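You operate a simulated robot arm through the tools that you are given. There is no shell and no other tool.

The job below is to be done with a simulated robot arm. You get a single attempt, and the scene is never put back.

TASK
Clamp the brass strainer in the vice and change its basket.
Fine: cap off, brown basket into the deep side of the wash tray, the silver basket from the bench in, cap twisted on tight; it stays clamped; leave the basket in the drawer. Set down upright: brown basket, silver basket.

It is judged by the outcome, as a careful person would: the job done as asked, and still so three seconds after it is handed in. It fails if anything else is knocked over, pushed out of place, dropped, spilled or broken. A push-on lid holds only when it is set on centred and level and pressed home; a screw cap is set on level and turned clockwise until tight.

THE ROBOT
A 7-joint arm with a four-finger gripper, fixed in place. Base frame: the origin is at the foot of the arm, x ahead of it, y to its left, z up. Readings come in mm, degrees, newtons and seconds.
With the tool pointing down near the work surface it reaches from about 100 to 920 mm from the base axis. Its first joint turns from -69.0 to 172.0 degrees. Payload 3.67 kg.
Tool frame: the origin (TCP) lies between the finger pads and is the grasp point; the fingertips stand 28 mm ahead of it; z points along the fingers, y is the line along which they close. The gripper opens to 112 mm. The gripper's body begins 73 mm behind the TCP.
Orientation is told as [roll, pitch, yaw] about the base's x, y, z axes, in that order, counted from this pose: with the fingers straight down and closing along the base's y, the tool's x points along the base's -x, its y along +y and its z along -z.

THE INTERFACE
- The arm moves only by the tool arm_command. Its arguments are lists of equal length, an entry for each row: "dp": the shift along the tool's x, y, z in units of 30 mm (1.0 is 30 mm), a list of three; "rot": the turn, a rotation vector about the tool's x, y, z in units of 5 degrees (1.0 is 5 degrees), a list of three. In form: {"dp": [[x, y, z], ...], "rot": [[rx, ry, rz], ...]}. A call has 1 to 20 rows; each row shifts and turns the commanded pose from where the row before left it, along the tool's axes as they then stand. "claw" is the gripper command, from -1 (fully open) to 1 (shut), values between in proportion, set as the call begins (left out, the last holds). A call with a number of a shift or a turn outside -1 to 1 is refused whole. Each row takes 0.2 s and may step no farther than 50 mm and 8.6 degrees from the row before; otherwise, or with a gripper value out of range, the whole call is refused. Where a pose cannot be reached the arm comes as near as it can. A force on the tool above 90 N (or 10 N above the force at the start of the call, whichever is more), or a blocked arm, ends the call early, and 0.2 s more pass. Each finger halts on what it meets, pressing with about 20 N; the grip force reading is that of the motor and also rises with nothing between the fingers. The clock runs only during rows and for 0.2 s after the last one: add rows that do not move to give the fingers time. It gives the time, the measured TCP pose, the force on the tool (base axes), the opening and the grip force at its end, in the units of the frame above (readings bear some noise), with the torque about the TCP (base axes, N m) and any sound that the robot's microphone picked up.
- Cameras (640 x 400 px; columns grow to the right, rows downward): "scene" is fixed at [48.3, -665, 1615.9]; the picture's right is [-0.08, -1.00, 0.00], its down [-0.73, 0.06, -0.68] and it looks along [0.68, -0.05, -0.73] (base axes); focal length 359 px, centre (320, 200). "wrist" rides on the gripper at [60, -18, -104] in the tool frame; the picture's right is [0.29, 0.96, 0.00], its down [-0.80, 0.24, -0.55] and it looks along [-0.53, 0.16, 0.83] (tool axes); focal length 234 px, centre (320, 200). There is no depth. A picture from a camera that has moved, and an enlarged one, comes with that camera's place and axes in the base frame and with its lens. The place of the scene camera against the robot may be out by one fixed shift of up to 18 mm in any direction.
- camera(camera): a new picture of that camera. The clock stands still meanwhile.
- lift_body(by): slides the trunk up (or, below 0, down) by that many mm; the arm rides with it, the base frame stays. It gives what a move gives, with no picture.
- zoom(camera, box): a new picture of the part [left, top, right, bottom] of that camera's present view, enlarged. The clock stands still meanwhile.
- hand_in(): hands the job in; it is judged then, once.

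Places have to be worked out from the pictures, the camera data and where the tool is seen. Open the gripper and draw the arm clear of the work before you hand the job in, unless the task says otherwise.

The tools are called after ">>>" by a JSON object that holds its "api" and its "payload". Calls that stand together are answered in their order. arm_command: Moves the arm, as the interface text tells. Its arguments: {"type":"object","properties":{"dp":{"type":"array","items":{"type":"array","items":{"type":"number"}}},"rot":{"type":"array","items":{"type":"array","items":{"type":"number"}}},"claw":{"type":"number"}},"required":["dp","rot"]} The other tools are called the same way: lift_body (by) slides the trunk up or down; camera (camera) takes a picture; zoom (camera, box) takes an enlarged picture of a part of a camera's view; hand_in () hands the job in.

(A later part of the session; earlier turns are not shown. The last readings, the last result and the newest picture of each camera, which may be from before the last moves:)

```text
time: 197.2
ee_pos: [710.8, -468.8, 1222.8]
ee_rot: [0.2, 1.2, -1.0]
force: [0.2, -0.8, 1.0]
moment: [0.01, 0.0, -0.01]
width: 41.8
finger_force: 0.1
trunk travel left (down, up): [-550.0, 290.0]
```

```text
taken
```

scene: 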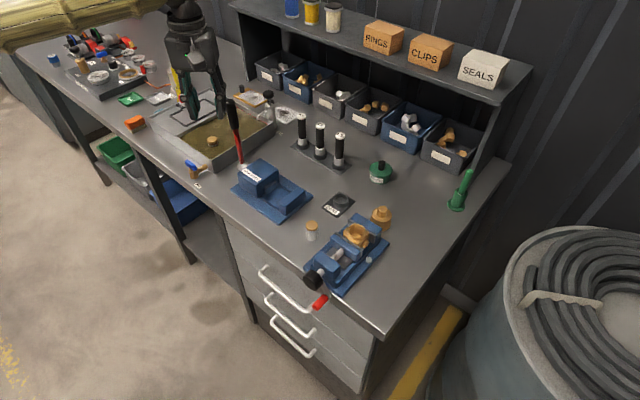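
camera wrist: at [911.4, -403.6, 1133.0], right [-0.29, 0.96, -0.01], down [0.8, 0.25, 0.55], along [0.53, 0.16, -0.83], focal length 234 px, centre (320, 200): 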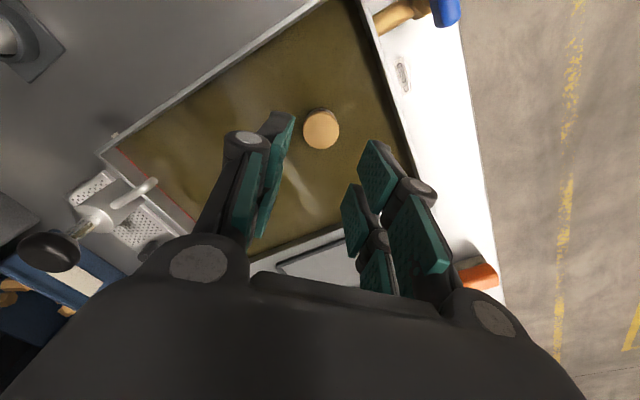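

I move toward the silver basket, keeping high, then turn the tool back to yaw -45°.

>>> {"api": "arm_command", "payload": {"dp": [[0.672, -0.728, 0], [0.672, -0.728, 0], [0.672, -0.728, 0], [0.672, -0.728, 0], [0.672, -0.728, 0], [0.672, -0.728, 0], [0, 0, 0], [0, 0, 0], [0, 0, 0], [0, 0, 0], [0, 0, 0], [0, 0, 0], [0, 0, 0], [0, 0, 0], [0, 0, 0], [0, 0, 0]], "rot": [[0, 0, 0], [0, 0, 0], [0, 0, 0], [0, 0, 0], [0, 0, 0], [0, -0.24, 0], [0, 0, 0.98], [0, 0, 0.98], [0, 0, 0.98], [0, 0, 0.98], [0, 0, 0.98], [0, 0, 0.98], [0, 0, 0.98], [0, 0, 0.98], [0, 0, 0.98], [0, 0, 0]]}}

>>> {"api": "camera", "payload": {"camera": "wrist"}}

```text
time: 200.6
ee_pos: [592.8, -586.2, 1238.2]
ee_rot: [0.6, -1.1, -43.9]
force: [-0.3, -0.2, -0.1]
moment: [-0.02, 0.01, 0.03]
width: 42.0
finger_force: 0.1
trunk travel left (down, up): [-550.0, 290.0]
```

```text
taken
camera wrist: at [534.6, -557.5, 1341.2], right [0.46, 0.89, 0.01], down [0.73, -0.38, 0.57], along [0.51, -0.26, -0.82], focal length 234 px, centre (320, 200)
```

wrist: 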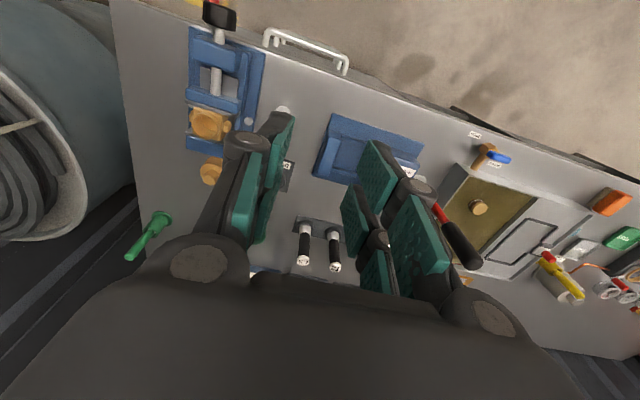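

I correct the slight tilt and move above the silver basket, down to z≈1060.

>>> {"api": "arm_command", "payload": {"dp": [[0, 0, 0], [-0.357, -0.236, 0.85], [-0.357, -0.236, 0.85], [-0.357, -0.236, 0.85], [-0.357, -0.236, 0.85], [-0.357, -0.236, 0.85], [-0.357, -0.236, 0.85], [-0.357, -0.236, 0.85], [0, 0, 0]], "rot": [[0.12, 0.22, 0.22], [0, 0, 0], [0, 0, 0], [0, 0, 0], [0, 0, 0], [0, 0, 0], [0, 0, 0], [0, 0, 0], [0, 0, 0]], "claw": 0.1}}

>>> {"api": "camera", "payload": {"camera": "wrist"}}

>>> {"api": "zoom", "payload": {"camera": "wrist", "box": [260, 50, 380, 170]}}

```text
time: 202.6
ee_pos: [608.4, -673.7, 1061.7]
ee_rot: [0.1, -0.1, -45.0]
force: [-0.1, -0.3, -0.3]
moment: [-0.03, -0.02, 0.0]
width: 50.3
finger_force: 0.2
trunk travel left (down, up): [-550.0, 290.0]
```

```text
taken
camera wrist: at [554.3, -644.9, 1164.6], right [0.47, 0.88, 0.0], down [0.73, -0.39, 0.56], along [0.49, -0.26, -0.83], focal length 234 px, centre (320, 200)
```

wrist: 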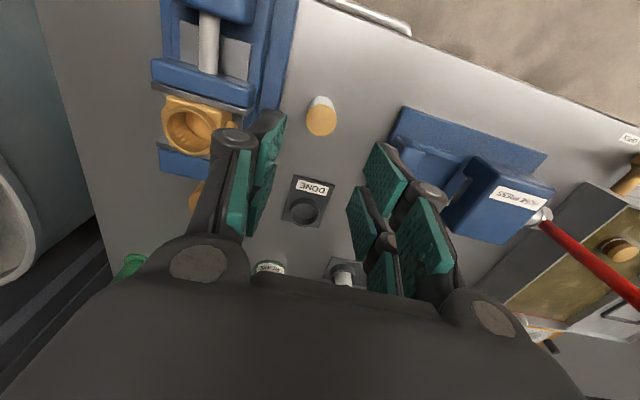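

```text
3.33 times, centred on (320, 110) of wrist
camera zoom: at [554.3, -644.9, 1164.6], right [0.47, 0.88, 0.0], down [0.73, -0.39, 0.56], along [0.49, -0.26, -0.83], focal length 781 px, centre (320, 500)
```

zoom: 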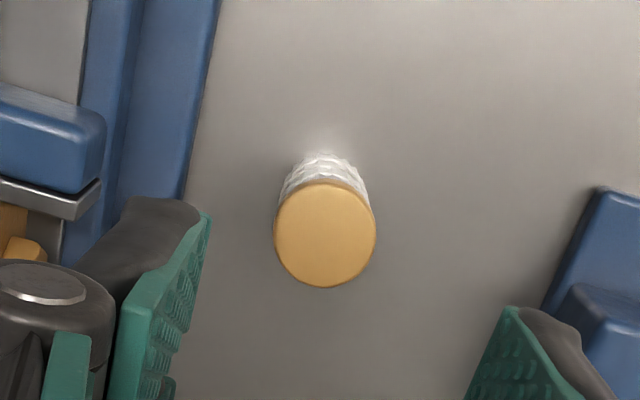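

The silver basket top is nearly on the tool axis, top z≈932. I descend to z≈953 with the fingers open and check alignment.

>>> {"api": "arm_command", "payload": {"dp": [[0.05, 0.04, 0.8], [0, 0, 0.8], [0, 0, 0.8], [0, 0, 0.8], [0, 0, 0.3], [0, 0, 0]], "rot": [[0, 0, 0], [0, 0, 0], [0, 0, 0], [0, 0, 0], [0, 0, 0], [0, 0, 0]]}}

>>> {"api": "zoom", "payload": {"camera": "wrist", "box": [240, 80, 400, 220]}}

>>> {"api": "zoom", "payload": {"camera": "scene", "box": [285, 200, 345, 250]}}

```text
time: 203.9
ee_pos: [610.1, -671.8, 955.7]
ee_rot: [0.2, 0.1, -45.0]
force: [0.0, 0.5, 0.7]
moment: [0.01, 0.01, 0.0]
width: 50.4
finger_force: 0.1
trunk travel left (down, up): [-550.0, 290.0]
```

```text
2.86 times, centred on (320, 150) of wrist
camera zoom: at [554.9, -643.3, 1059.2], right [0.47, 0.88, 0.0], down [0.73, -0.39, 0.55], along [0.49, -0.26, -0.83], focal length 669 px, centre (320, 343)
```

zoom: 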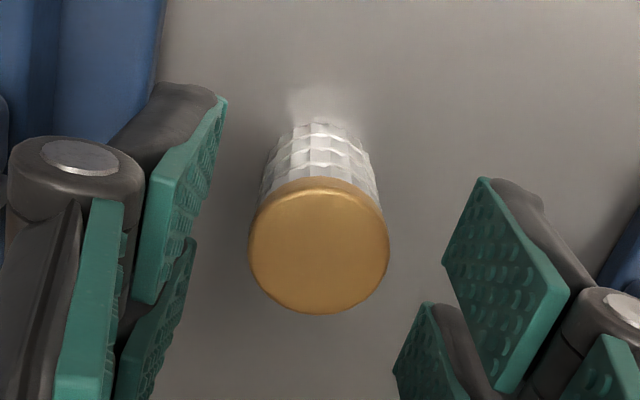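

```text
8.00 times, centred on (315, 225) of scene
camera zoom: at [48.3, -665.0, 1615.9], right [-0.08, -1.0, 0.0], down [-0.73, 0.06, -0.68], along [0.68, -0.05, -0.73], focal length 2869 px, centre (360, 0)
```

zoom: 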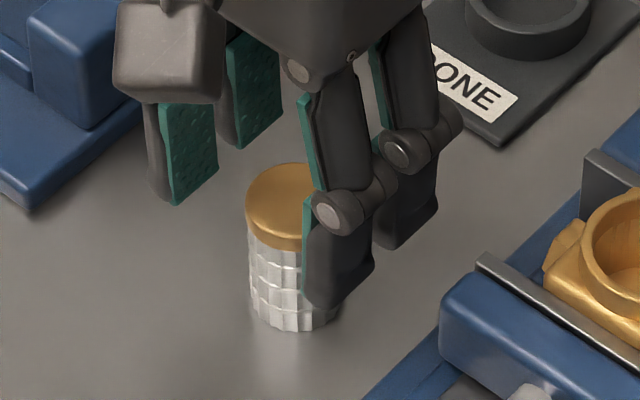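

Disc top is about z=929 and centred. I lower 7 mm more and close.

>>> {"api": "arm_command", "payload": {"dp": [[0, 0, 0.23], [0, 0, 0]], "rot": [[0, 0, 0], [0, 0, 0]]}}

>>> {"api": "arm_command", "payload": {"dp": [[0, 0, 0], [0, 0, 0], [0, 0, 0]], "rot": [[0, 0, 0], [0, 0, 0], [0, 0, 0]], "claw": 1}}

>>> {"api": "zoom", "payload": {"camera": "scene", "box": [285, 200, 345, 250]}}

>>> {"api": "zoom", "payload": {"camera": "wrist", "box": [240, 80, 400, 220]}}

```text
time: 204.6
ee_pos: [609.2, -671.9, 947.1]
ee_rot: [0.1, 0.0, -45.0]
force: [0.6, -0.2, 0.1]
moment: [0.01, -0.04, -0.02]
width: 50.4
finger_force: 0.0
trunk travel left (down, up): [-550.0, 290.0]
```

```text
time: 205.3
ee_pos: [610.4, -672.3, 949.1]
ee_rot: [0.1, 0.0, -45.0]
force: [0.1, -0.6, -0.2]
moment: [-0.02, 0.0, 0.01]
width: 27.0
finger_force: 19.9
trunk travel left (down, up): [-550.0, 290.0]
```

```text
8.00 times, centred on (315, 225) of scene
camera zoom: at [48.3, -665.0, 1615.9], right [-0.08, -1.0, 0.0], down [-0.73, 0.06, -0.68], along [0.68, -0.05, -0.73], focal length 2869 px, centre (360, 0)
```

zoom: 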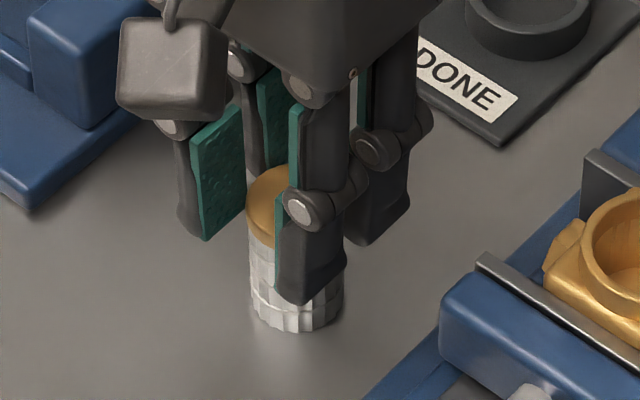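

```text
2.86 times, centred on (320, 150) of wrist
camera zoom: at [554.8, -643.7, 1052.5], right [0.47, 0.88, 0.0], down [0.73, -0.39, 0.55], along [0.49, -0.26, -0.83], focal length 669 px, centre (320, 343)
```

zoom: 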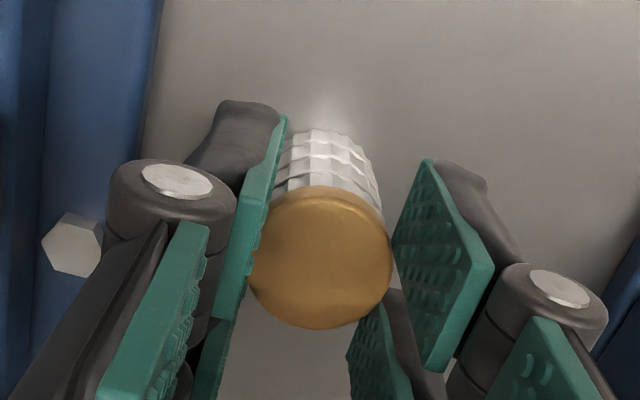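

Gripped the silver basket. I lift it, then carry it over the clamped body.

>>> {"api": "arm_command", "payload": {"dp": [[0, 0, -0.4], [0, 0, -0.7], [0, 0, -0.9], [0, 0, -0.9], [0, 0, -0.9], [-0.303, -0.898, 0], [-0.303, -0.898, 0], [-0.303, -0.898, 0], [-0.303, -0.898, 0], [0, 0, 0]], "rot": [[0, 0, 0], [0, 0, 0], [0, 0, 0], [0, 0, 0], [0, 0, 0], [0, 0, 0], [0, 0, 0], [0, 0, 0], [0, 0, 0], [0, 0, 0]]}}

>>> {"api": "zoom", "payload": {"camera": "scene", "box": [320, 170, 400, 250]}}

>>> {"api": "zoom", "payload": {"camera": "wrist", "box": [240, 70, 400, 210]}}

```text
time: 207.6
ee_pos: [559.6, -774.7, 1063.2]
ee_rot: [0.1, -0.1, -45.0]
force: [0.9, -0.6, 0.0]
moment: [-0.02, -0.04, 0.03]
width: 26.8
finger_force: 20.8
trunk travel left (down, up): [-550.0, 290.0]
```

```text
5.00 times, centred on (360, 210) of scene
camera zoom: at [48.3, -665.0, 1615.9], right [-0.08, -1.0, 0.0], down [-0.73, 0.06, -0.68], along [0.68, -0.05, -0.73], focal length 1793 px, centre (120, 150)
```

zoom: 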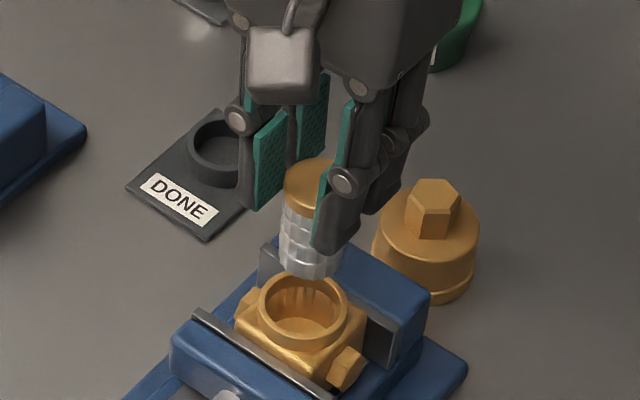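

```text
2.86 times, centred on (320, 140) of wrist
camera zoom: at [504.9, -746.4, 1167.2], right [0.47, 0.88, 0.0], down [0.73, -0.39, 0.56], along [0.49, -0.26, -0.83], focal length 669 px, centre (320, 371)
```

zoom: 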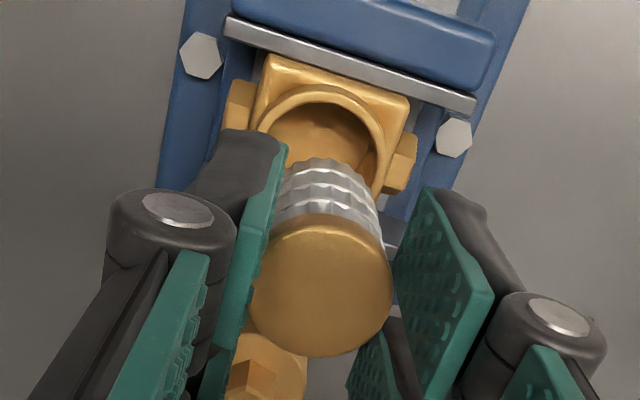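

I lower to just above the rim and check alignment.

>>> {"api": "arm_command", "payload": {"dp": [[0, 0, 0.42], [0, 0, 0.42], [0, 0, 0]], "rot": [[0, 0, 0], [0, 0, 0], [0, 0, 0]]}}

>>> {"api": "zoom", "payload": {"camera": "scene", "box": [335, 200, 385, 245]}}

>>> {"api": "zoom", "payload": {"camera": "wrist", "box": [260, 70, 380, 150]}}

```text
time: 208.3
ee_pos: [559.4, -773.8, 1037.8]
ee_rot: [0.1, 0.1, -44.8]
force: [0.7, 0.2, -0.8]
moment: [0.01, 0.01, -0.02]
width: 27.1
finger_force: 20.1
trunk travel left (down, up): [-550.0, 290.0]
```

```text
8.89 times, centred on (360, 222) of scene
camera zoom: at [48.3, -665.0, 1615.9], right [-0.08, -1.0, 0.0], down [-0.73, 0.06, -0.68], along [0.68, -0.05, -0.73], focal length 3188 px, centre (-36, 0)
```

zoom: 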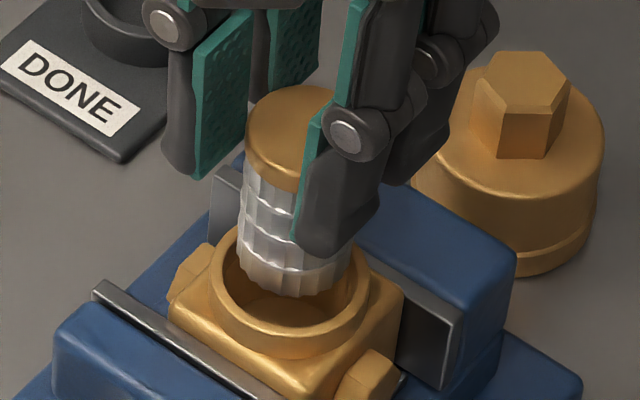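

```text
5.00 times, centred on (320, 110) of wrist
camera zoom: at [504.3, -745.8, 1141.5], right [0.47, 0.88, 0.0], down [0.73, -0.39, 0.55], along [0.49, -0.26, -0.83], focal length 1171 px, centre (320, 650)
```

zoom: 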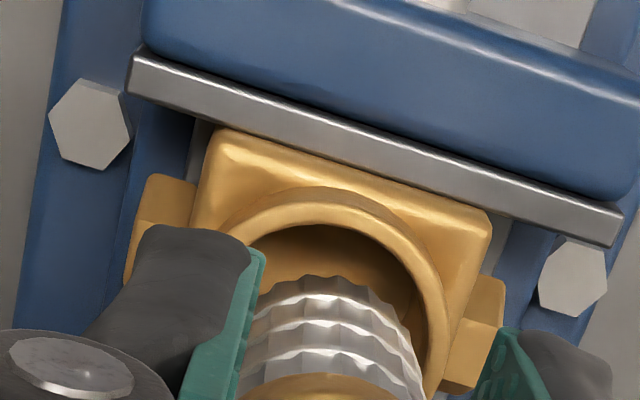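

Alignment looks good within about 1 mm. I lower in 5 mm steps, watching for contact.

>>> {"api": "arm_command", "payload": {"dp": [[0, 0, 0.17], [0, 0, 0.17], [0, 0, 0]], "rot": [[0, 0, 0], [0, 0, 0], [0, 0, 0]]}}

>>> {"api": "arm_command", "payload": {"dp": [[0, 0, 0.17], [0, 0, 0]], "rot": [[0, 0, 0], [0, 0, 0]]}}

>>> {"api": "zoom", "payload": {"camera": "scene", "box": [335, 200, 385, 245]}}

```text
time: 209.2
ee_pos: [559.6, -773.7, 1028.3]
ee_rot: [0.0, -0.1, -44.9]
force: [-0.4, 0.4, 0.1]
moment: [-0.02, 0.06, 0.02]
width: 27.2
finger_force: 19.7
trunk travel left (down, up): [-550.0, 290.0]
```

```text
time: 209.8
ee_pos: [559.9, -774.8, 1022.6]
ee_rot: [0.1, 0.1, -45.0]
force: [-2.6, 0.0, 0.1]
moment: [0.04, 0.16, -0.02]
width: 26.8
finger_force: 19.7
trunk travel left (down, up): [-550.0, 290.0]
```

```text
8.89 times, centred on (360, 222) of scene
camera zoom: at [48.3, -665.0, 1615.9], right [-0.08, -1.0, 0.0], down [-0.73, 0.06, -0.68], along [0.68, -0.05, -0.73], focal length 3188 px, centre (-36, 0)
```

zoom: 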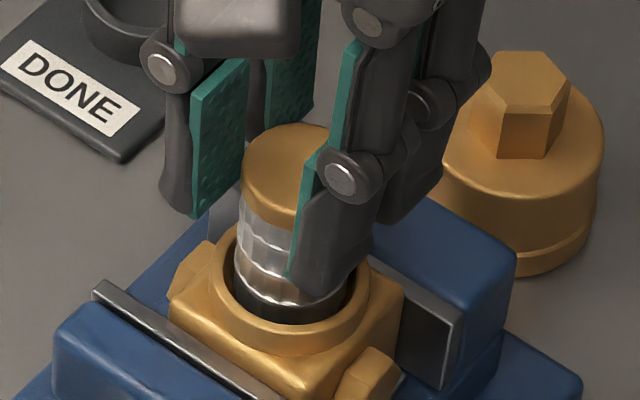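

It is entering the bore with a light side touch (2.6 N). I nudge about 1 mm and continue down.

>>> {"api": "arm_command", "payload": {"dp": [[0.03, -0.025, 0.17], [0, 0, 0]], "rot": [[0, 0, 0], [0, 0, 0]]}}

>>> {"api": "arm_command", "payload": {"dp": [[0, 0, 0.17], [0, 0, 0]], "rot": [[0, 0, 0], [0, 0, 0]]}}

>>> {"api": "arm_command", "payload": {"dp": [[0, 0, 0.17], [0, 0, 0]], "rot": [[0, 0, 0], [0, 0, 0]]}}

>>> {"api": "zoom", "payload": {"camera": "scene", "box": [335, 200, 385, 245]}}

```text
time: 210.3
ee_pos: [560.2, -774.2, 1017.1]
ee_rot: [0.1, 0.0, -44.9]
force: [0.2, 0.0, 0.0]
moment: [-0.01, -0.01, -0.01]
width: 27.0
finger_force: 20.4
trunk travel left (down, up): [-550.0, 290.0]
```

```text
time: 210.9
ee_pos: [559.1, -773.9, 1012.2]
ee_rot: [0.0, -0.1, -44.9]
force: [0.4, -0.5, -1.3]
moment: [-0.03, -0.04, 0.0]
width: 26.7
finger_force: 19.9
trunk travel left (down, up): [-550.0, 290.0]
```

```text
time: 211.6
ee_pos: [558.0, -773.4, 1006.2]
ee_rot: [0.2, 0.0, -45.1]
force: [0.2, 0.5, -0.4]
moment: [-0.04, -0.01, -0.03]
width: 26.8
finger_force: 19.9
trunk travel left (down, up): [-550.0, 290.0]
```

```text
8.89 times, centred on (360, 222) of scene
camera zoom: at [48.3, -665.0, 1615.9], right [-0.08, -1.0, 0.0], down [-0.73, 0.06, -0.68], along [0.68, -0.05, -0.73], focal length 3188 px, centre (-36, 0)
```

zoom: 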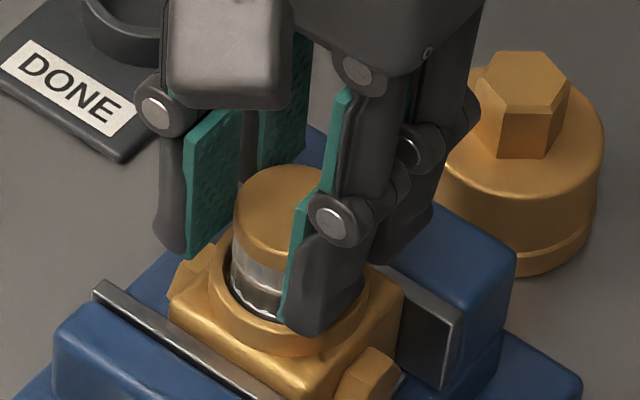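

Going in smoothly. I continue down toward the seat with smaller steps.

>>> {"api": "arm_command", "payload": {"dp": [[0, 0, 0.17], [0, 0, 0]], "rot": [[0, 0, 0], [0, 0, 0]]}}

>>> {"api": "arm_command", "payload": {"dp": [[0, 0, 0.13], [0, 0, 0]], "rot": [[0, 0, 0], [0, 0, 0]]}}

>>> {"api": "arm_command", "payload": {"dp": [[0, 0, 0.1], [0, 0, 0]], "rot": [[0, 0, 0], [0, 0, 0]]}}

>>> {"api": "zoom", "payload": {"camera": "scene", "box": [335, 200, 385, 245]}}

```text
time: 212.2
ee_pos: [558.8, -773.6, 1001.5]
ee_rot: [0.1, 0.0, -45.0]
force: [-0.3, -0.5, 0.7]
moment: [-0.04, 0.0, 0.01]
width: 26.9
finger_force: 19.7
trunk travel left (down, up): [-550.0, 290.0]
```

```text
time: 212.8
ee_pos: [558.7, -772.8, 1000.6]
ee_rot: [0.1, -0.2, -44.9]
force: [2.4, -3.7, 14.9]
moment: [-0.12, -0.07, -0.02]
width: 26.5
finger_force: 19.5
trunk travel left (down, up): [-550.0, 290.0]
```

```text
time: 213.3
ee_pos: [559.1, -773.0, 994.7]
ee_rot: [0.1, -0.1, -44.9]
force: [2.2, -1.7, 13.3]
moment: [-0.03, -0.06, -0.01]
width: 27.0
finger_force: 20.1
trunk travel left (down, up): [-550.0, 290.0]
```

```text
8.89 times, centred on (360, 222) of scene
camera zoom: at [48.3, -665.0, 1615.9], right [-0.08, -1.0, 0.0], down [-0.73, 0.06, -0.68], along [0.68, -0.05, -0.73], focal length 3188 px, centre (-36, 0)
```

zoom: 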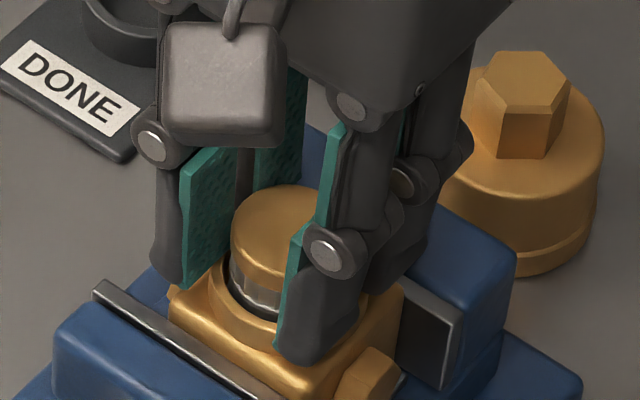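

Contact force 13–15 N; the basket seems about 3 mm higher than the old one sat. I release and look closely.

>>> {"api": "arm_command", "payload": {"dp": [[0, 0, -0.03], [0, 0, 0], [0, 0, 0]], "rot": [[0, 0, 0], [0, 0, 0], [0, 0, 0]], "claw": 0.1}}

>>> {"api": "zoom", "payload": {"camera": "scene", "box": [335, 200, 385, 245]}}

>>> {"api": "zoom", "payload": {"camera": "wrist", "box": [240, 80, 400, 200]}}

```text
time: 214.2
ee_pos: [559.1, -774.2, 995.6]
ee_rot: [0.1, -0.1, -45.0]
force: [-0.5, -0.2, 0.2]
moment: [0.01, 0.01, 0.0]
width: 50.5
finger_force: 0.0
trunk travel left (down, up): [-550.0, 290.0]
```

```text
8.89 times, centred on (360, 222) of scene
camera zoom: at [48.3, -665.0, 1615.9], right [-0.08, -1.0, 0.0], down [-0.73, 0.06, -0.68], along [0.68, -0.05, -0.73], focal length 3188 px, centre (-36, 0)
```

zoom: 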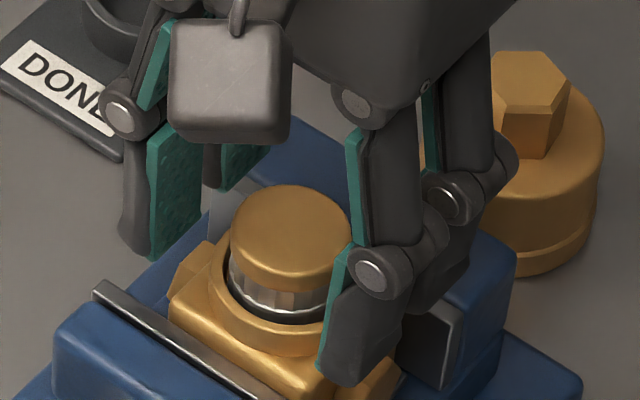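

```text
3.33 times, centred on (320, 140) of wrist
camera zoom: at [503.7, -745.6, 1099.3], right [0.47, 0.88, 0.0], down [0.73, -0.39, 0.55], along [0.49, -0.26, -0.83], focal length 781 px, centre (320, 400)
```

zoom: 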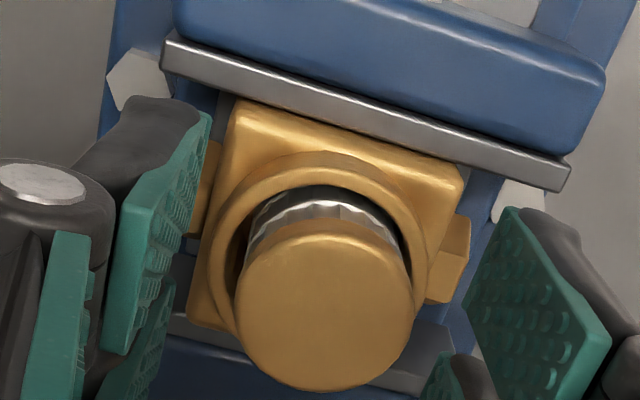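

The silver basket sits ~3 mm high and about 2 mm off toward the fixed jaw compared with the old one, so it's probably leaning on an edge. I regrip and shift it slightly while pressing down.

>>> {"api": "arm_command", "payload": {"dp": [[0, 0, 0], [0, 0, 0], [0, 0, 0]], "rot": [[0, 0, 0], [0, 0, 0], [0, 0, 0]], "claw": 1}}

>>> {"api": "arm_command", "payload": {"dp": [[0.06, 0, -0.05], [0, 0, 0.08], [0, 0, 0.07], [0, 0, 0]], "rot": [[0, 0, 0], [0, 0, 0], [0, 0, 0], [0, 0, 0]]}}

>>> {"api": "zoom", "payload": {"camera": "scene", "box": [335, 200, 385, 245]}}

```text
time: 214.9
ee_pos: [559.6, -774.0, 995.5]
ee_rot: [0.2, 0.1, -45.0]
force: [0.4, 0.0, 1.1]
moment: [-0.03, -0.02, 0.01]
width: 26.6
finger_force: 20.4
trunk travel left (down, up): [-550.0, 290.0]
```

```text
time: 215.9
ee_pos: [556.5, -770.5, 993.6]
ee_rot: [0.1, -0.2, -45.0]
force: [-1.6, -2.1, 14.3]
moment: [-0.07, 0.05, 0.03]
width: 27.1
finger_force: 19.8
trunk travel left (down, up): [-550.0, 290.0]
```

```text
8.89 times, centred on (360, 222) of scene
camera zoom: at [48.3, -665.0, 1615.9], right [-0.08, -1.0, 0.0], down [-0.73, 0.06, -0.68], along [0.68, -0.05, -0.73], focal length 3188 px, centre (-36, 0)
```

zoom: 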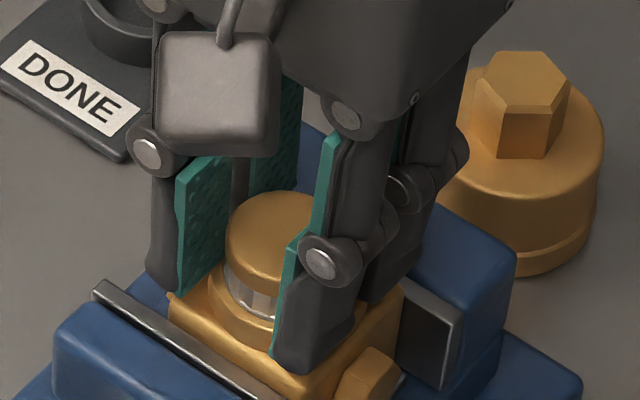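

Now the disc's position matches where the brown one sat. I release and compare.

>>> {"api": "arm_command", "payload": {"dp": [[0, 0, -0.03], [0, 0, 0], [0, 0, 0]], "rot": [[0, 0, 0], [0, 0, 0], [0, 0, 0]], "claw": 0.1}}

>>> {"api": "zoom", "payload": {"camera": "scene", "box": [335, 200, 385, 245]}}

>>> {"api": "zoom", "payload": {"camera": "wrist", "box": [240, 80, 400, 200]}}

```text
time: 216.8
ee_pos: [558.5, -772.8, 993.2]
ee_rot: [0.3, 0.0, -45.0]
force: [-0.4, 0.7, 0.9]
moment: [0.01, -0.01, 0.0]
width: 50.1
finger_force: 0.1
trunk travel left (down, up): [-550.0, 290.0]
```

```text
8.89 times, centred on (360, 222) of scene
camera zoom: at [48.3, -665.0, 1615.9], right [-0.08, -1.0, 0.0], down [-0.73, 0.06, -0.68], along [0.68, -0.05, -0.73], focal length 3188 px, centre (-36, 0)
```

zoom: 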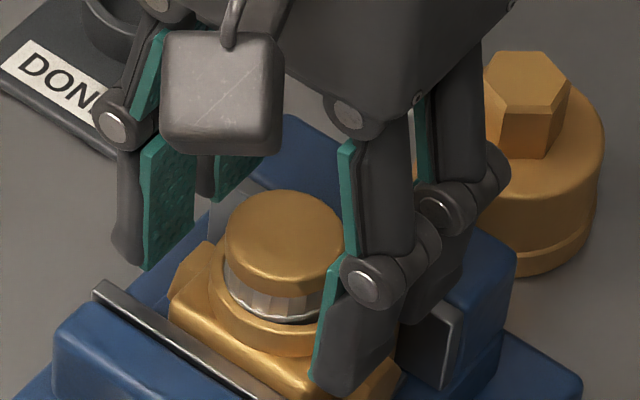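

```text
3.33 times, centred on (320, 140) of wrist
camera zoom: at [502.8, -743.9, 1096.7], right [0.47, 0.88, 0.0], down [0.73, -0.39, 0.55], along [0.49, -0.26, -0.83], focal length 781 px, centre (320, 400)
```

zoom: 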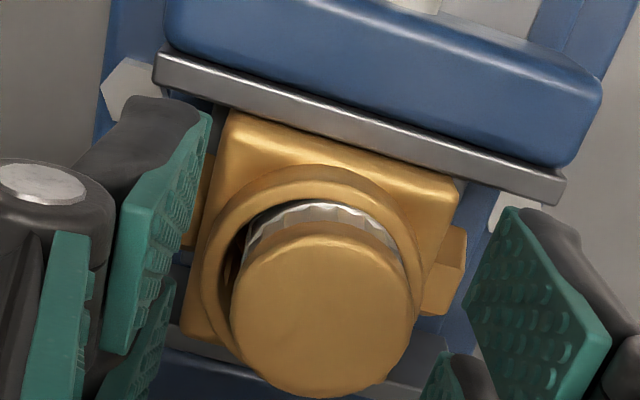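

The silver one seems still ~3 mm higher than the brown one was. I'll press on its top with closed fingertips to make sure it's fully seated.

>>> {"api": "arm_command", "payload": {"dp": [[0, 0, -0.6], [0, 0, -0.5], [-0.03, 0.026, 0], [0, 0, 0], [0, 0, 0], [0, 0, 0]], "rot": [[0, 0, 0], [0, 0, 0], [0, 0, 0], [0, 0, 0], [0, 0, 0], [0, 0, 0]]}}

>>> {"api": "arm_command", "payload": {"dp": [[0, 0, 0], [0, 0, 0], [0, 0, 0], [0, 0, 0.4], [0, 0, 0.2], [0, 0, 0]], "rot": [[0, 0, 0], [0, 0, 0], [0, 0, 0], [0, 0, 0], [0, 0, 0], [0, 0, 0]], "claw": 1}}

>>> {"api": "zoom", "payload": {"camera": "scene", "box": [335, 200, 385, 245]}}

```text
time: 218.2
ee_pos: [558.6, -771.7, 1026.4]
ee_rot: [0.1, 0.0, -45.0]
force: [-0.5, -0.7, 0.0]
moment: [-0.03, 0.01, -0.01]
width: 50.5
finger_force: 0.0
trunk travel left (down, up): [-550.0, 290.0]
```

```text
time: 219.6
ee_pos: [559.4, -771.9, 1008.3]
ee_rot: [0.1, -0.1, -45.1]
force: [0.2, 0.3, 0.5]
moment: [0.05, 0.01, 0.01]
width: 0.0
finger_force: 19.9
trunk travel left (down, up): [-550.0, 290.0]
```

```text
8.89 times, centred on (360, 222) of scene
camera zoom: at [48.3, -665.0, 1615.9], right [-0.08, -1.0, 0.0], down [-0.73, 0.06, -0.68], along [0.68, -0.05, -0.73], focal length 3188 px, centre (-36, 0)
```

zoom: 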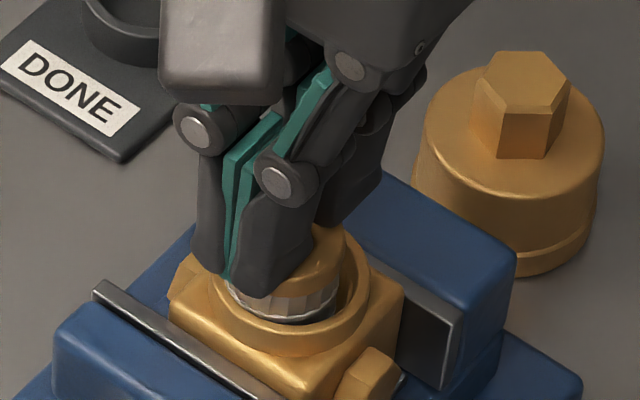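

Closed fingertips are just above the disc. I press down in small steps.

>>> {"api": "arm_command", "payload": {"dp": [[0, 0, 0.13], [0, 0, 0.1], [0, 0, 0]], "rot": [[0, 0, 0], [0, 0, 0], [0, 0, 0]]}}

>>> {"api": "arm_command", "payload": {"dp": [[0, 0, 0.1], [0, 0, 0]], "rot": [[0, 0, 0], [0, 0, 0]]}}

>>> {"api": "zoom", "payload": {"camera": "scene", "box": [335, 200, 385, 245]}}

```text
time: 220.3
ee_pos: [558.1, -771.6, 1006.6]
ee_rot: [0.1, -0.4, -45.0]
force: [8.0, -13.3, 42.1]
moment: [-0.34, -0.21, 0.04]
width: 5.9
finger_force: 20.0
trunk travel left (down, up): [-550.0, 290.0]
```

```text
time: 220.9
ee_pos: [557.2, -770.9, 1004.5]
ee_rot: [0.0, -0.5, -44.9]
force: [16.5, -17.3, 70.8]
moment: [-0.52, -0.47, 0.03]
width: 6.1
finger_force: 20.3
trunk travel left (down, up): [-550.0, 290.0]
```

```text
8.89 times, centred on (360, 222) of scene
camera zoom: at [48.3, -665.0, 1615.9], right [-0.08, -1.0, 0.0], down [-0.73, 0.06, -0.68], along [0.68, -0.05, -0.73], focal length 3188 px, centre (-36, 0)
```

zoom: 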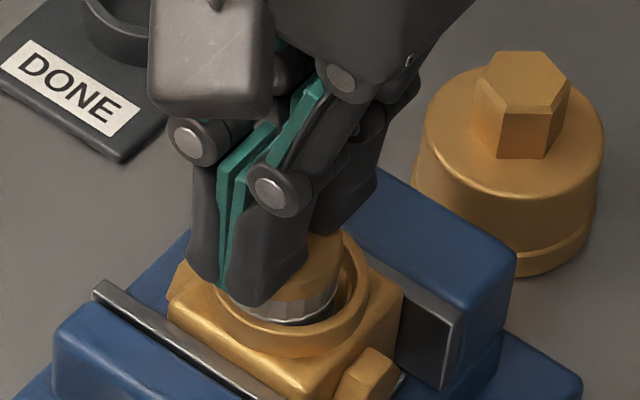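

70 N without it moving further: it's on its seat. I back off immediately and check.

>>> {"api": "arm_command", "payload": {"dp": [[0, 0, -0.5], [0, 0, -0.7], [0, 0, -0.7], [0, 0, -0.5], [0, 0, 0]], "rot": [[0, 0, 0], [0, 0, 0], [0, 0, 0], [0, 0, 0], [0, 0, 0]]}}

>>> {"api": "zoom", "payload": {"camera": "scene", "box": [335, 200, 385, 245]}}

>>> {"api": "zoom", "payload": {"camera": "wrist", "box": [260, 70, 380, 180]}}

```text
time: 222.2
ee_pos: [560.5, -773.7, 1070.5]
ee_rot: [0.1, 0.0, -45.0]
force: [-0.1, -0.4, 0.3]
moment: [0.02, -0.02, -0.03]
width: 0.1
finger_force: 19.5
trunk travel left (down, up): [-550.0, 290.0]
```

```text
8.89 times, centred on (360, 222) of scene
camera zoom: at [48.3, -665.0, 1615.9], right [-0.08, -1.0, 0.0], down [-0.73, 0.06, -0.68], along [0.68, -0.05, -0.73], focal length 3188 px, centre (-36, 0)
```

zoom: 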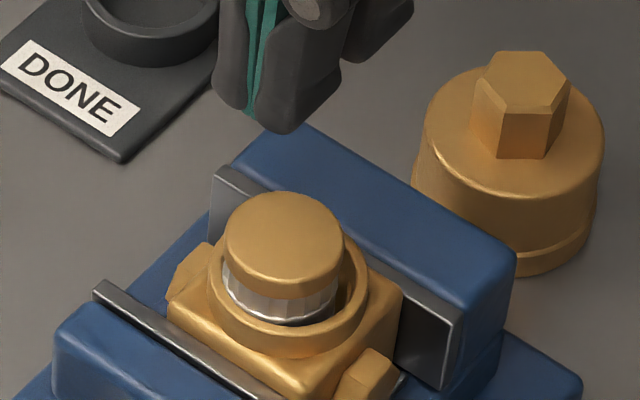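

```text
3.64 times, centred on (320, 125) of wrist
camera zoom: at [504.8, -745.1, 1174.2], right [0.47, 0.88, 0.0], down [0.73, -0.4, 0.55], along [0.49, -0.26, -0.83], focal length 852 px, centre (320, 473)
```

zoom: 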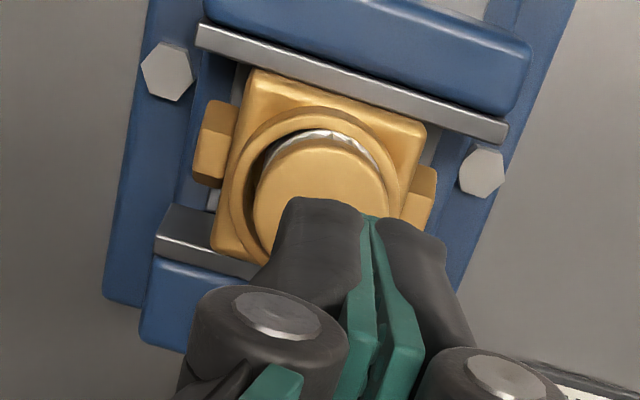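

Compared with the brown one it still sits ~2–3 mm high and leans about 2 mm toward the robot. I'll regrip the disc, straighten it by shifting +n slightly, and settle it again.

>>> {"api": "arm_command", "payload": {"dp": [[0, 0, 0], [0, 0, 0], [0, 0, 0.8], [0, 0, 0.8], [0, 0, 0.8], [0, 0, 0]], "rot": [[0, 0, 0], [0, 0, 0], [0, 0, 0], [0, 0, 0], [0, 0, 0], [0, 0, 0]], "claw": 0.1}}

>>> {"api": "arm_command", "payload": {"dp": [[0, 0, 0], [0, 0, 0], [0, 0, 0]], "rot": [[0, 0, 0], [0, 0, 0], [0, 0, 0]], "claw": 1}}

>>> {"api": "zoom", "payload": {"camera": "wrist", "box": [240, 80, 400, 200]}}

```text
time: 223.6
ee_pos: [556.9, -773.2, 997.4]
ee_rot: [0.1, 0.1, -45.0]
force: [-0.2, 0.5, -0.5]
moment: [0.01, -0.06, 0.01]
width: 50.6
finger_force: 0.0
trunk travel left (down, up): [-550.0, 290.0]
```

```text
time: 224.3
ee_pos: [558.5, -773.2, 997.4]
ee_rot: [0.0, 0.1, -45.0]
force: [0.0, -0.5, -0.2]
moment: [0.01, 0.0, 0.0]
width: 28.2
finger_force: 19.7
trunk travel left (down, up): [-550.0, 290.0]
```

```text
3.33 times, centred on (320, 140) of wrist
camera zoom: at [502.9, -745.1, 1100.9], right [0.47, 0.88, 0.0], down [0.73, -0.39, 0.55], along [0.49, -0.26, -0.83], focal length 781 px, centre (320, 400)
```

zoom: 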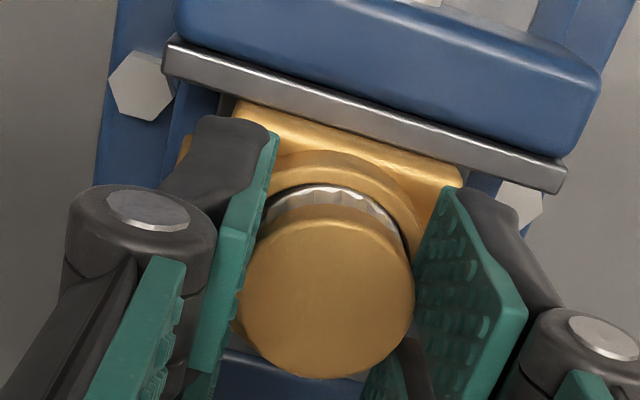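

Gripped. I lift 4 mm, shift 1.5 mm forward, then lower with a small wiggle.

>>> {"api": "arm_command", "payload": {"dp": [[0, 0, -0.13], [-0.05, 0, 0], [0, 0, 0.13], [0.03, 0.03, 0.05], [-0.03, -0.03, 0.05], [0, 0, 0.05], [0, 0, 0]], "rot": [[0, 0, 0], [0, 0, 0], [0, 0, 0], [0, 0, 0.3], [0, 0, -0.3], [0, 0, 0], [0, 0, 0]]}}

>>> {"api": "zoom", "payload": {"camera": "scene", "box": [335, 200, 385, 245]}}

```text
time: 225.9
ee_pos: [559.8, -772.3, 995.0]
ee_rot: [0.0, 0.0, -45.0]
force: [-2.6, 3.9, 11.8]
moment: [0.18, 0.14, 0.01]
width: 27.1
finger_force: 19.8
trunk travel left (down, up): [-550.0, 290.0]
```

```text
8.89 times, centred on (360, 222) of scene
camera zoom: at [48.3, -665.0, 1615.9], right [-0.08, -1.0, 0.0], down [-0.73, 0.06, -0.68], along [0.68, -0.05, -0.73], focal length 3188 px, centre (-36, 0)
```

zoom: 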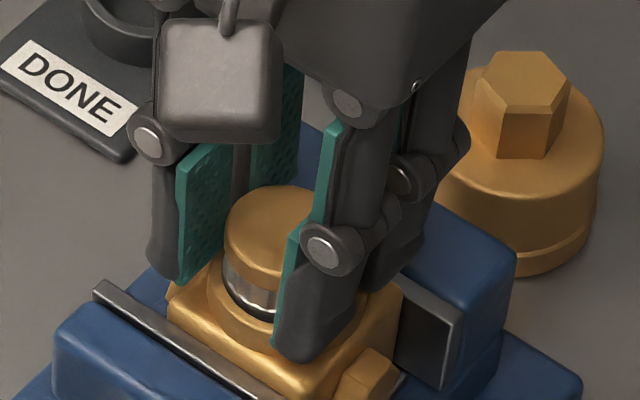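

I release and evaluate again.

>>> {"api": "arm_command", "payload": {"dp": [[0, 0, -0.03], [0, 0, 0], [0, 0, 0]], "rot": [[0, 0, 0], [0, 0, 0], [0, 0, 0]], "claw": 0.1}}

>>> {"api": "arm_command", "payload": {"dp": [[0, 0, -0.8], [0, 0, -0.8], [0, 0, -0.8], [0, 0, 0]], "rot": [[0, 0, 0], [0, 0, 0], [0, 0, 0], [0, 0, 0]]}}

>>> {"api": "zoom", "payload": {"camera": "scene", "box": [335, 205, 385, 250]}}

>>> {"api": "zoom", "payload": {"camera": "wrist", "box": [260, 70, 380, 180]}}

```text
time: 226.8
ee_pos: [558.9, -773.4, 994.3]
ee_rot: [0.1, 0.1, -45.0]
force: [-0.5, 0.4, 0.0]
moment: [0.01, -0.02, 0.02]
width: 50.3
finger_force: 0.0
trunk travel left (down, up): [-550.0, 290.0]
```

```text
time: 227.8
ee_pos: [559.1, -773.7, 1067.3]
ee_rot: [0.1, 0.0, -45.0]
force: [0.1, 0.6, 0.3]
moment: [0.02, 0.04, -0.01]
width: 50.4
finger_force: 0.1
trunk travel left (down, up): [-550.0, 290.0]
```

```text
8.89 times, centred on (360, 228) of scene
camera zoom: at [48.3, -665.0, 1615.9], right [-0.08, -1.0, 0.0], down [-0.73, 0.06, -0.68], along [0.68, -0.05, -0.73], focal length 3188 px, centre (-36, -44)
```

zoom: 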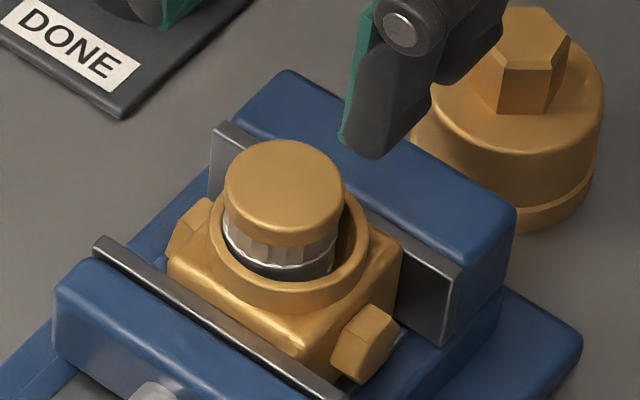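

```text
3.64 times, centred on (320, 125) of wrist
camera zoom: at [504.3, -745.5, 1170.9], right [0.47, 0.88, 0.0], down [0.73, -0.39, 0.55], along [0.49, -0.26, -0.83], focal length 852 px, centre (320, 473)
```

zoom: 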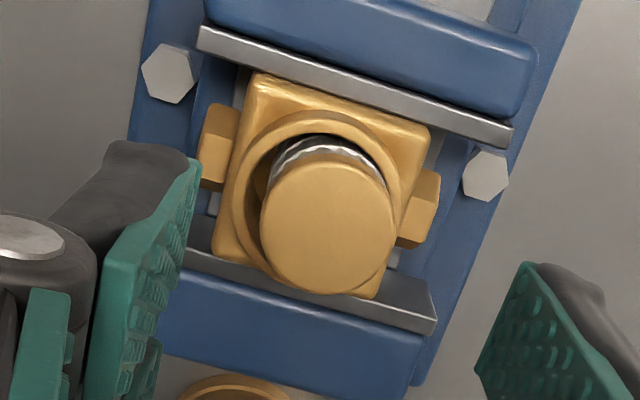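

The basket is wedged about 1 mm toward +S, ~3.5 mm high. I regrip, lift it 6 mm free, shift -S by ~1 mm and +n ~0.8 mm, and lower again.

>>> {"api": "arm_command", "payload": {"dp": [[0, 0, 0.8], [0, 0, 0.8], [0, 0, 0.75], [0, 0, 0]], "rot": [[0, 0, 0], [0, 0, 0], [0, 0, 0], [0, 0, 0]]}}

>>> {"api": "arm_command", "payload": {"dp": [[0, 0, 0], [0, 0, 0], [0, 0, 0], [0, 0, -0.2], [-0.027, -0.033, 0], [0, 0, 0]], "rot": [[0, 0, 0], [0, 0, 0], [0, 0, 0], [0, 0, 0], [0, 0, 0], [0, 0, 0]], "claw": 1}}

>>> {"api": "zoom", "payload": {"camera": "scene", "box": [335, 205, 385, 250]}}

```text
time: 228.8
ee_pos: [560.7, -774.6, 995.6]
ee_rot: [0.1, 0.0, -45.0]
force: [-0.2, 0.9, -0.2]
moment: [-0.04, -0.04, 0.01]
width: 50.6
finger_force: 0.0
trunk travel left (down, up): [-550.0, 290.0]
```

```text
time: 230.2
ee_pos: [560.2, -774.7, 1002.3]
ee_rot: [0.1, 0.1, -45.0]
force: [-0.4, -0.4, -0.8]
moment: [-0.02, -0.03, -0.02]
width: 28.3
finger_force: 19.9
trunk travel left (down, up): [-550.0, 290.0]
```

```text
8.89 times, centred on (360, 228) of scene
camera zoom: at [48.3, -665.0, 1615.9], right [-0.08, -1.0, 0.0], down [-0.73, 0.06, -0.68], along [0.68, -0.05, -0.73], focal length 3188 px, centre (-36, -44)
```

zoom: 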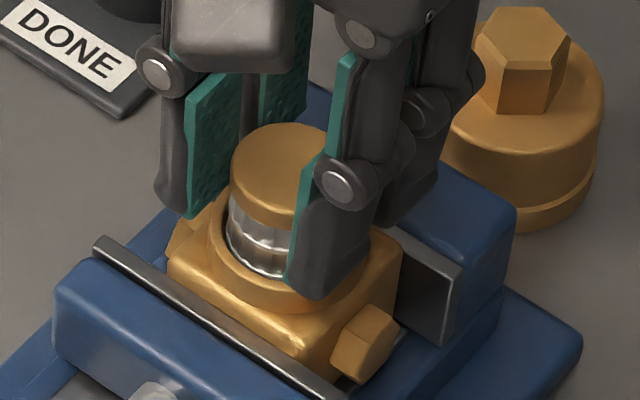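

Lateral alignment now matches the old basket's. I lower in small steps.

>>> {"api": "arm_command", "payload": {"dp": [[0, 0, 0.13], [0, 0, 0.1], [0, 0, 0]], "rot": [[0, 0, 0], [0, 0, 0], [0, 0, 0]]}}

>>> {"api": "arm_command", "payload": {"dp": [[0, 0, 0.1], [0, 0, 0]], "rot": [[0, 0, 0], [0, 0, 0]]}}

>>> {"api": "zoom", "payload": {"camera": "scene", "box": [335, 205, 385, 250]}}

```text
time: 230.9
ee_pos: [560.7, -774.0, 995.1]
ee_rot: [0.3, 0.0, -45.0]
force: [0.2, -0.1, -0.4]
moment: [0.01, 0.01, 0.03]
width: 28.7
finger_force: 20.1
trunk travel left (down, up): [-550.0, 290.0]
```

```text
time: 231.6
ee_pos: [560.1, -773.8, 993.8]
ee_rot: [0.1, -0.1, -45.0]
force: [-1.5, 2.3, 10.0]
moment: [0.18, 0.14, -0.04]
width: 27.2
finger_force: 19.7
trunk travel left (down, up): [-550.0, 290.0]
```

```text
8.89 times, centred on (360, 228) of scene
camera zoom: at [48.3, -665.0, 1615.9], right [-0.08, -1.0, 0.0], down [-0.73, 0.06, -0.68], along [0.68, -0.05, -0.73], focal length 3188 px, centre (-36, -44)
```

zoom: 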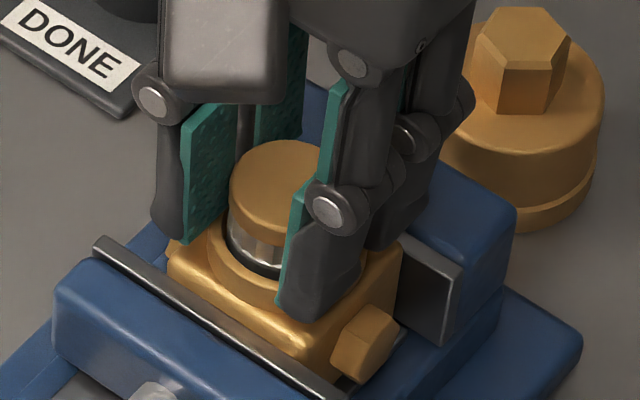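

Contact again at the same height though well centred, so the last ~3 mm seems to need a firm push (the earlier press brought it down). I release, close the fingers, and press centrally.

>>> {"api": "arm_command", "payload": {"dp": [[0, 0, 0], [0, 0, 0], [0, 0, -0.6], [0, 0, -0.6], [0, 0, 0]], "rot": [[0, 0, 0], [0, 0, 0], [0, 0, 0], [0, 0, 0], [0, 0, 0]], "claw": 0.1}}

>>> {"api": "zoom", "payload": {"camera": "wrist", "box": [250, 70, 390, 180]}}

>>> {"api": "zoom", "payload": {"camera": "scene", "box": [335, 205, 385, 250]}}

```text
time: 232.8
ee_pos: [559.3, -776.4, 1028.2]
ee_rot: [0.1, 0.0, -45.0]
force: [0.2, 0.2, 0.2]
moment: [-0.02, 0.03, -0.03]
width: 50.4
finger_force: 0.1
trunk travel left (down, up): [-550.0, 290.0]
```

```text
3.64 times, centred on (320, 125) of wrist
camera zoom: at [505.1, -747.1, 1132.4], right [0.47, 0.88, 0.0], down [0.73, -0.39, 0.55], along [0.49, -0.26, -0.83], focal length 852 px, centre (320, 473)
```

zoom: 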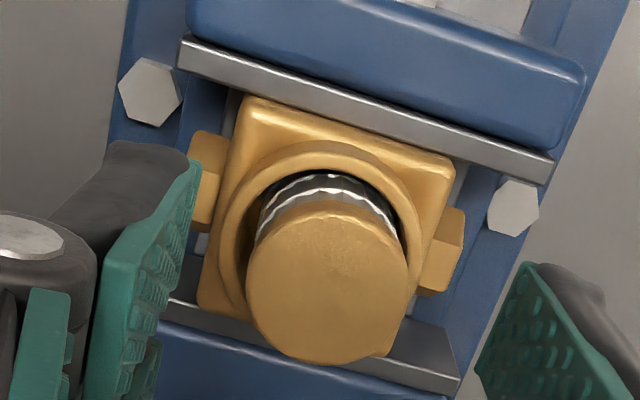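

```text
8.89 times, centred on (360, 228) of scene
camera zoom: at [48.3, -665.0, 1615.9], right [-0.08, -1.0, 0.0], down [-0.73, 0.06, -0.68], along [0.68, -0.05, -0.73], focal length 3188 px, centre (-36, -44)
```

zoom: 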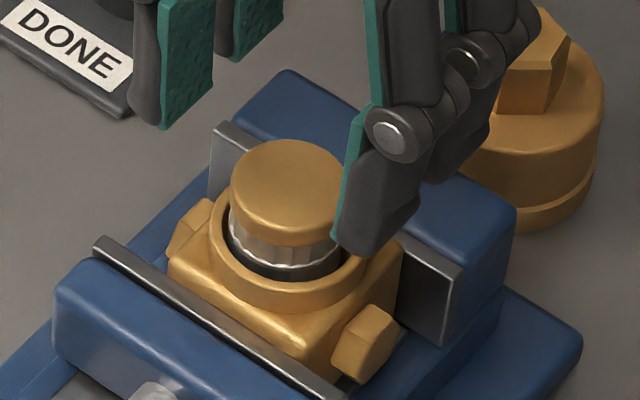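

I centre the closed fingertips on the disc and press down firmly in small steps.

>>> {"api": "arm_command", "payload": {"dp": [[0.05, 0.037, 0], [0, 0, 0], [0, 0, 0], [0, 0, 0.5], [0, 0, 0.1], [0, 0, 0]], "rot": [[0, 0, 0], [0, 0, 0], [0, 0, 0], [0, 0, 0], [0, 0, 0], [0, 0, 0]], "claw": 1}}

>>> {"api": "arm_command", "payload": {"dp": [[0, 0, 0.1], [0, 0, 0]], "rot": [[0, 0, 0], [0, 0, 0]]}}

>>> {"api": "arm_command", "payload": {"dp": [[0, 0, 0.1], [0, 0, 0]], "rot": [[0, 0, 0], [0, 0, 0]]}}

>>> {"api": "zoom", "payload": {"camera": "scene", "box": [335, 205, 385, 250]}}

```text
time: 234.2
ee_pos: [560.7, -773.0, 1010.0]
ee_rot: [0.2, 0.0, -45.0]
force: [0.7, 0.0, -0.1]
moment: [-0.02, -0.03, 0.01]
width: 0.0
finger_force: 19.7
trunk travel left (down, up): [-550.0, 290.0]
```

```text
time: 234.8
ee_pos: [560.4, -773.1, 1008.1]
ee_rot: [0.1, -0.1, -45.0]
force: [0.4, 0.1, 1.9]
moment: [-0.07, -0.01, -0.01]
width: 6.1
finger_force: 20.1
trunk travel left (down, up): [-550.0, 290.0]
```

```text
time: 235.3
ee_pos: [559.4, -773.1, 1006.6]
ee_rot: [0.2, -0.2, -44.8]
force: [4.2, -1.7, 19.4]
moment: [-0.1, -0.24, 0.01]
width: 6.0
finger_force: 19.9
trunk travel left (down, up): [-550.0, 290.0]
```

```text
8.89 times, centred on (360, 228) of scene
camera zoom: at [48.3, -665.0, 1615.9], right [-0.08, -1.0, 0.0], down [-0.73, 0.06, -0.68], along [0.68, -0.05, -0.73], focal length 3188 px, centre (-36, -44)
```

zoom: 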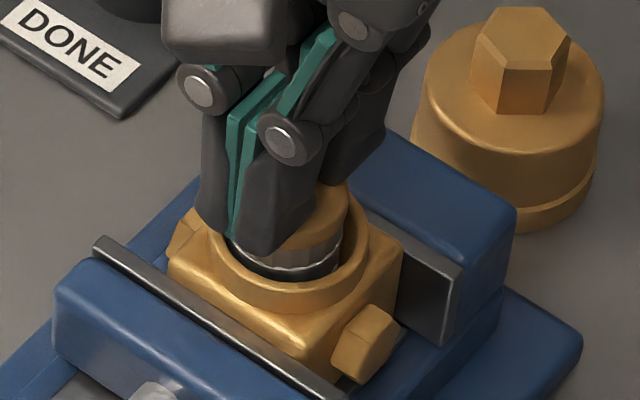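

Contact at ~1008. I press more, up to about 60 N.

>>> {"api": "arm_command", "payload": {"dp": [[0, 0, 0.12], [0, 0, 0]], "rot": [[0, 0, 0], [0, 0, 0]]}}

>>> {"api": "arm_command", "payload": {"dp": [[0, 0, 0.1], [0, 0, 0]], "rot": [[0, 0, 0], [0, 0, 0]]}}

>>> {"api": "zoom", "payload": {"camera": "scene", "box": [335, 205, 385, 250]}}

```text
time: 235.9
ee_pos: [558.8, -770.9, 1006.7]
ee_rot: [0.0, -0.4, -44.9]
force: [8.3, -7.9, 50.0]
moment: [-0.33, -0.43, 0.02]
width: 5.8
finger_force: 19.8
trunk travel left (down, up): [-550.0, 290.0]
```

```text
time: 236.6
ee_pos: [557.8, -770.1, 1006.5]
ee_rot: [-0.1, -0.5, -44.9]
force: [12.1, -10.5, 72.0]
moment: [-0.52, -0.6, 0.03]
width: 5.9
finger_force: 20.2
trunk travel left (down, up): [-550.0, 290.0]
```

```text
8.89 times, centred on (360, 228) of scene
camera zoom: at [48.3, -665.0, 1615.9], right [-0.08, -1.0, 0.0], down [-0.73, 0.06, -0.68], along [0.68, -0.05, -0.73], focal length 3188 px, centre (-36, -44)
```

zoom: 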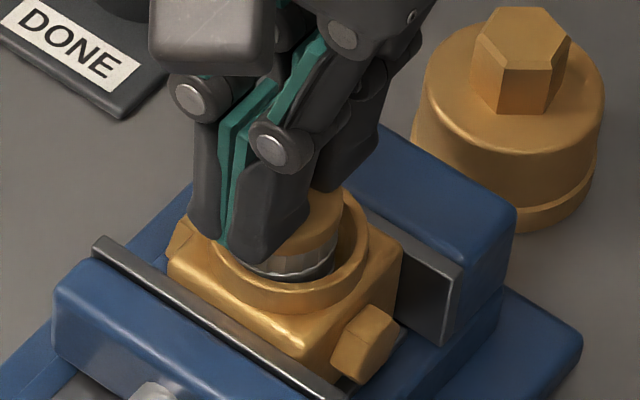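

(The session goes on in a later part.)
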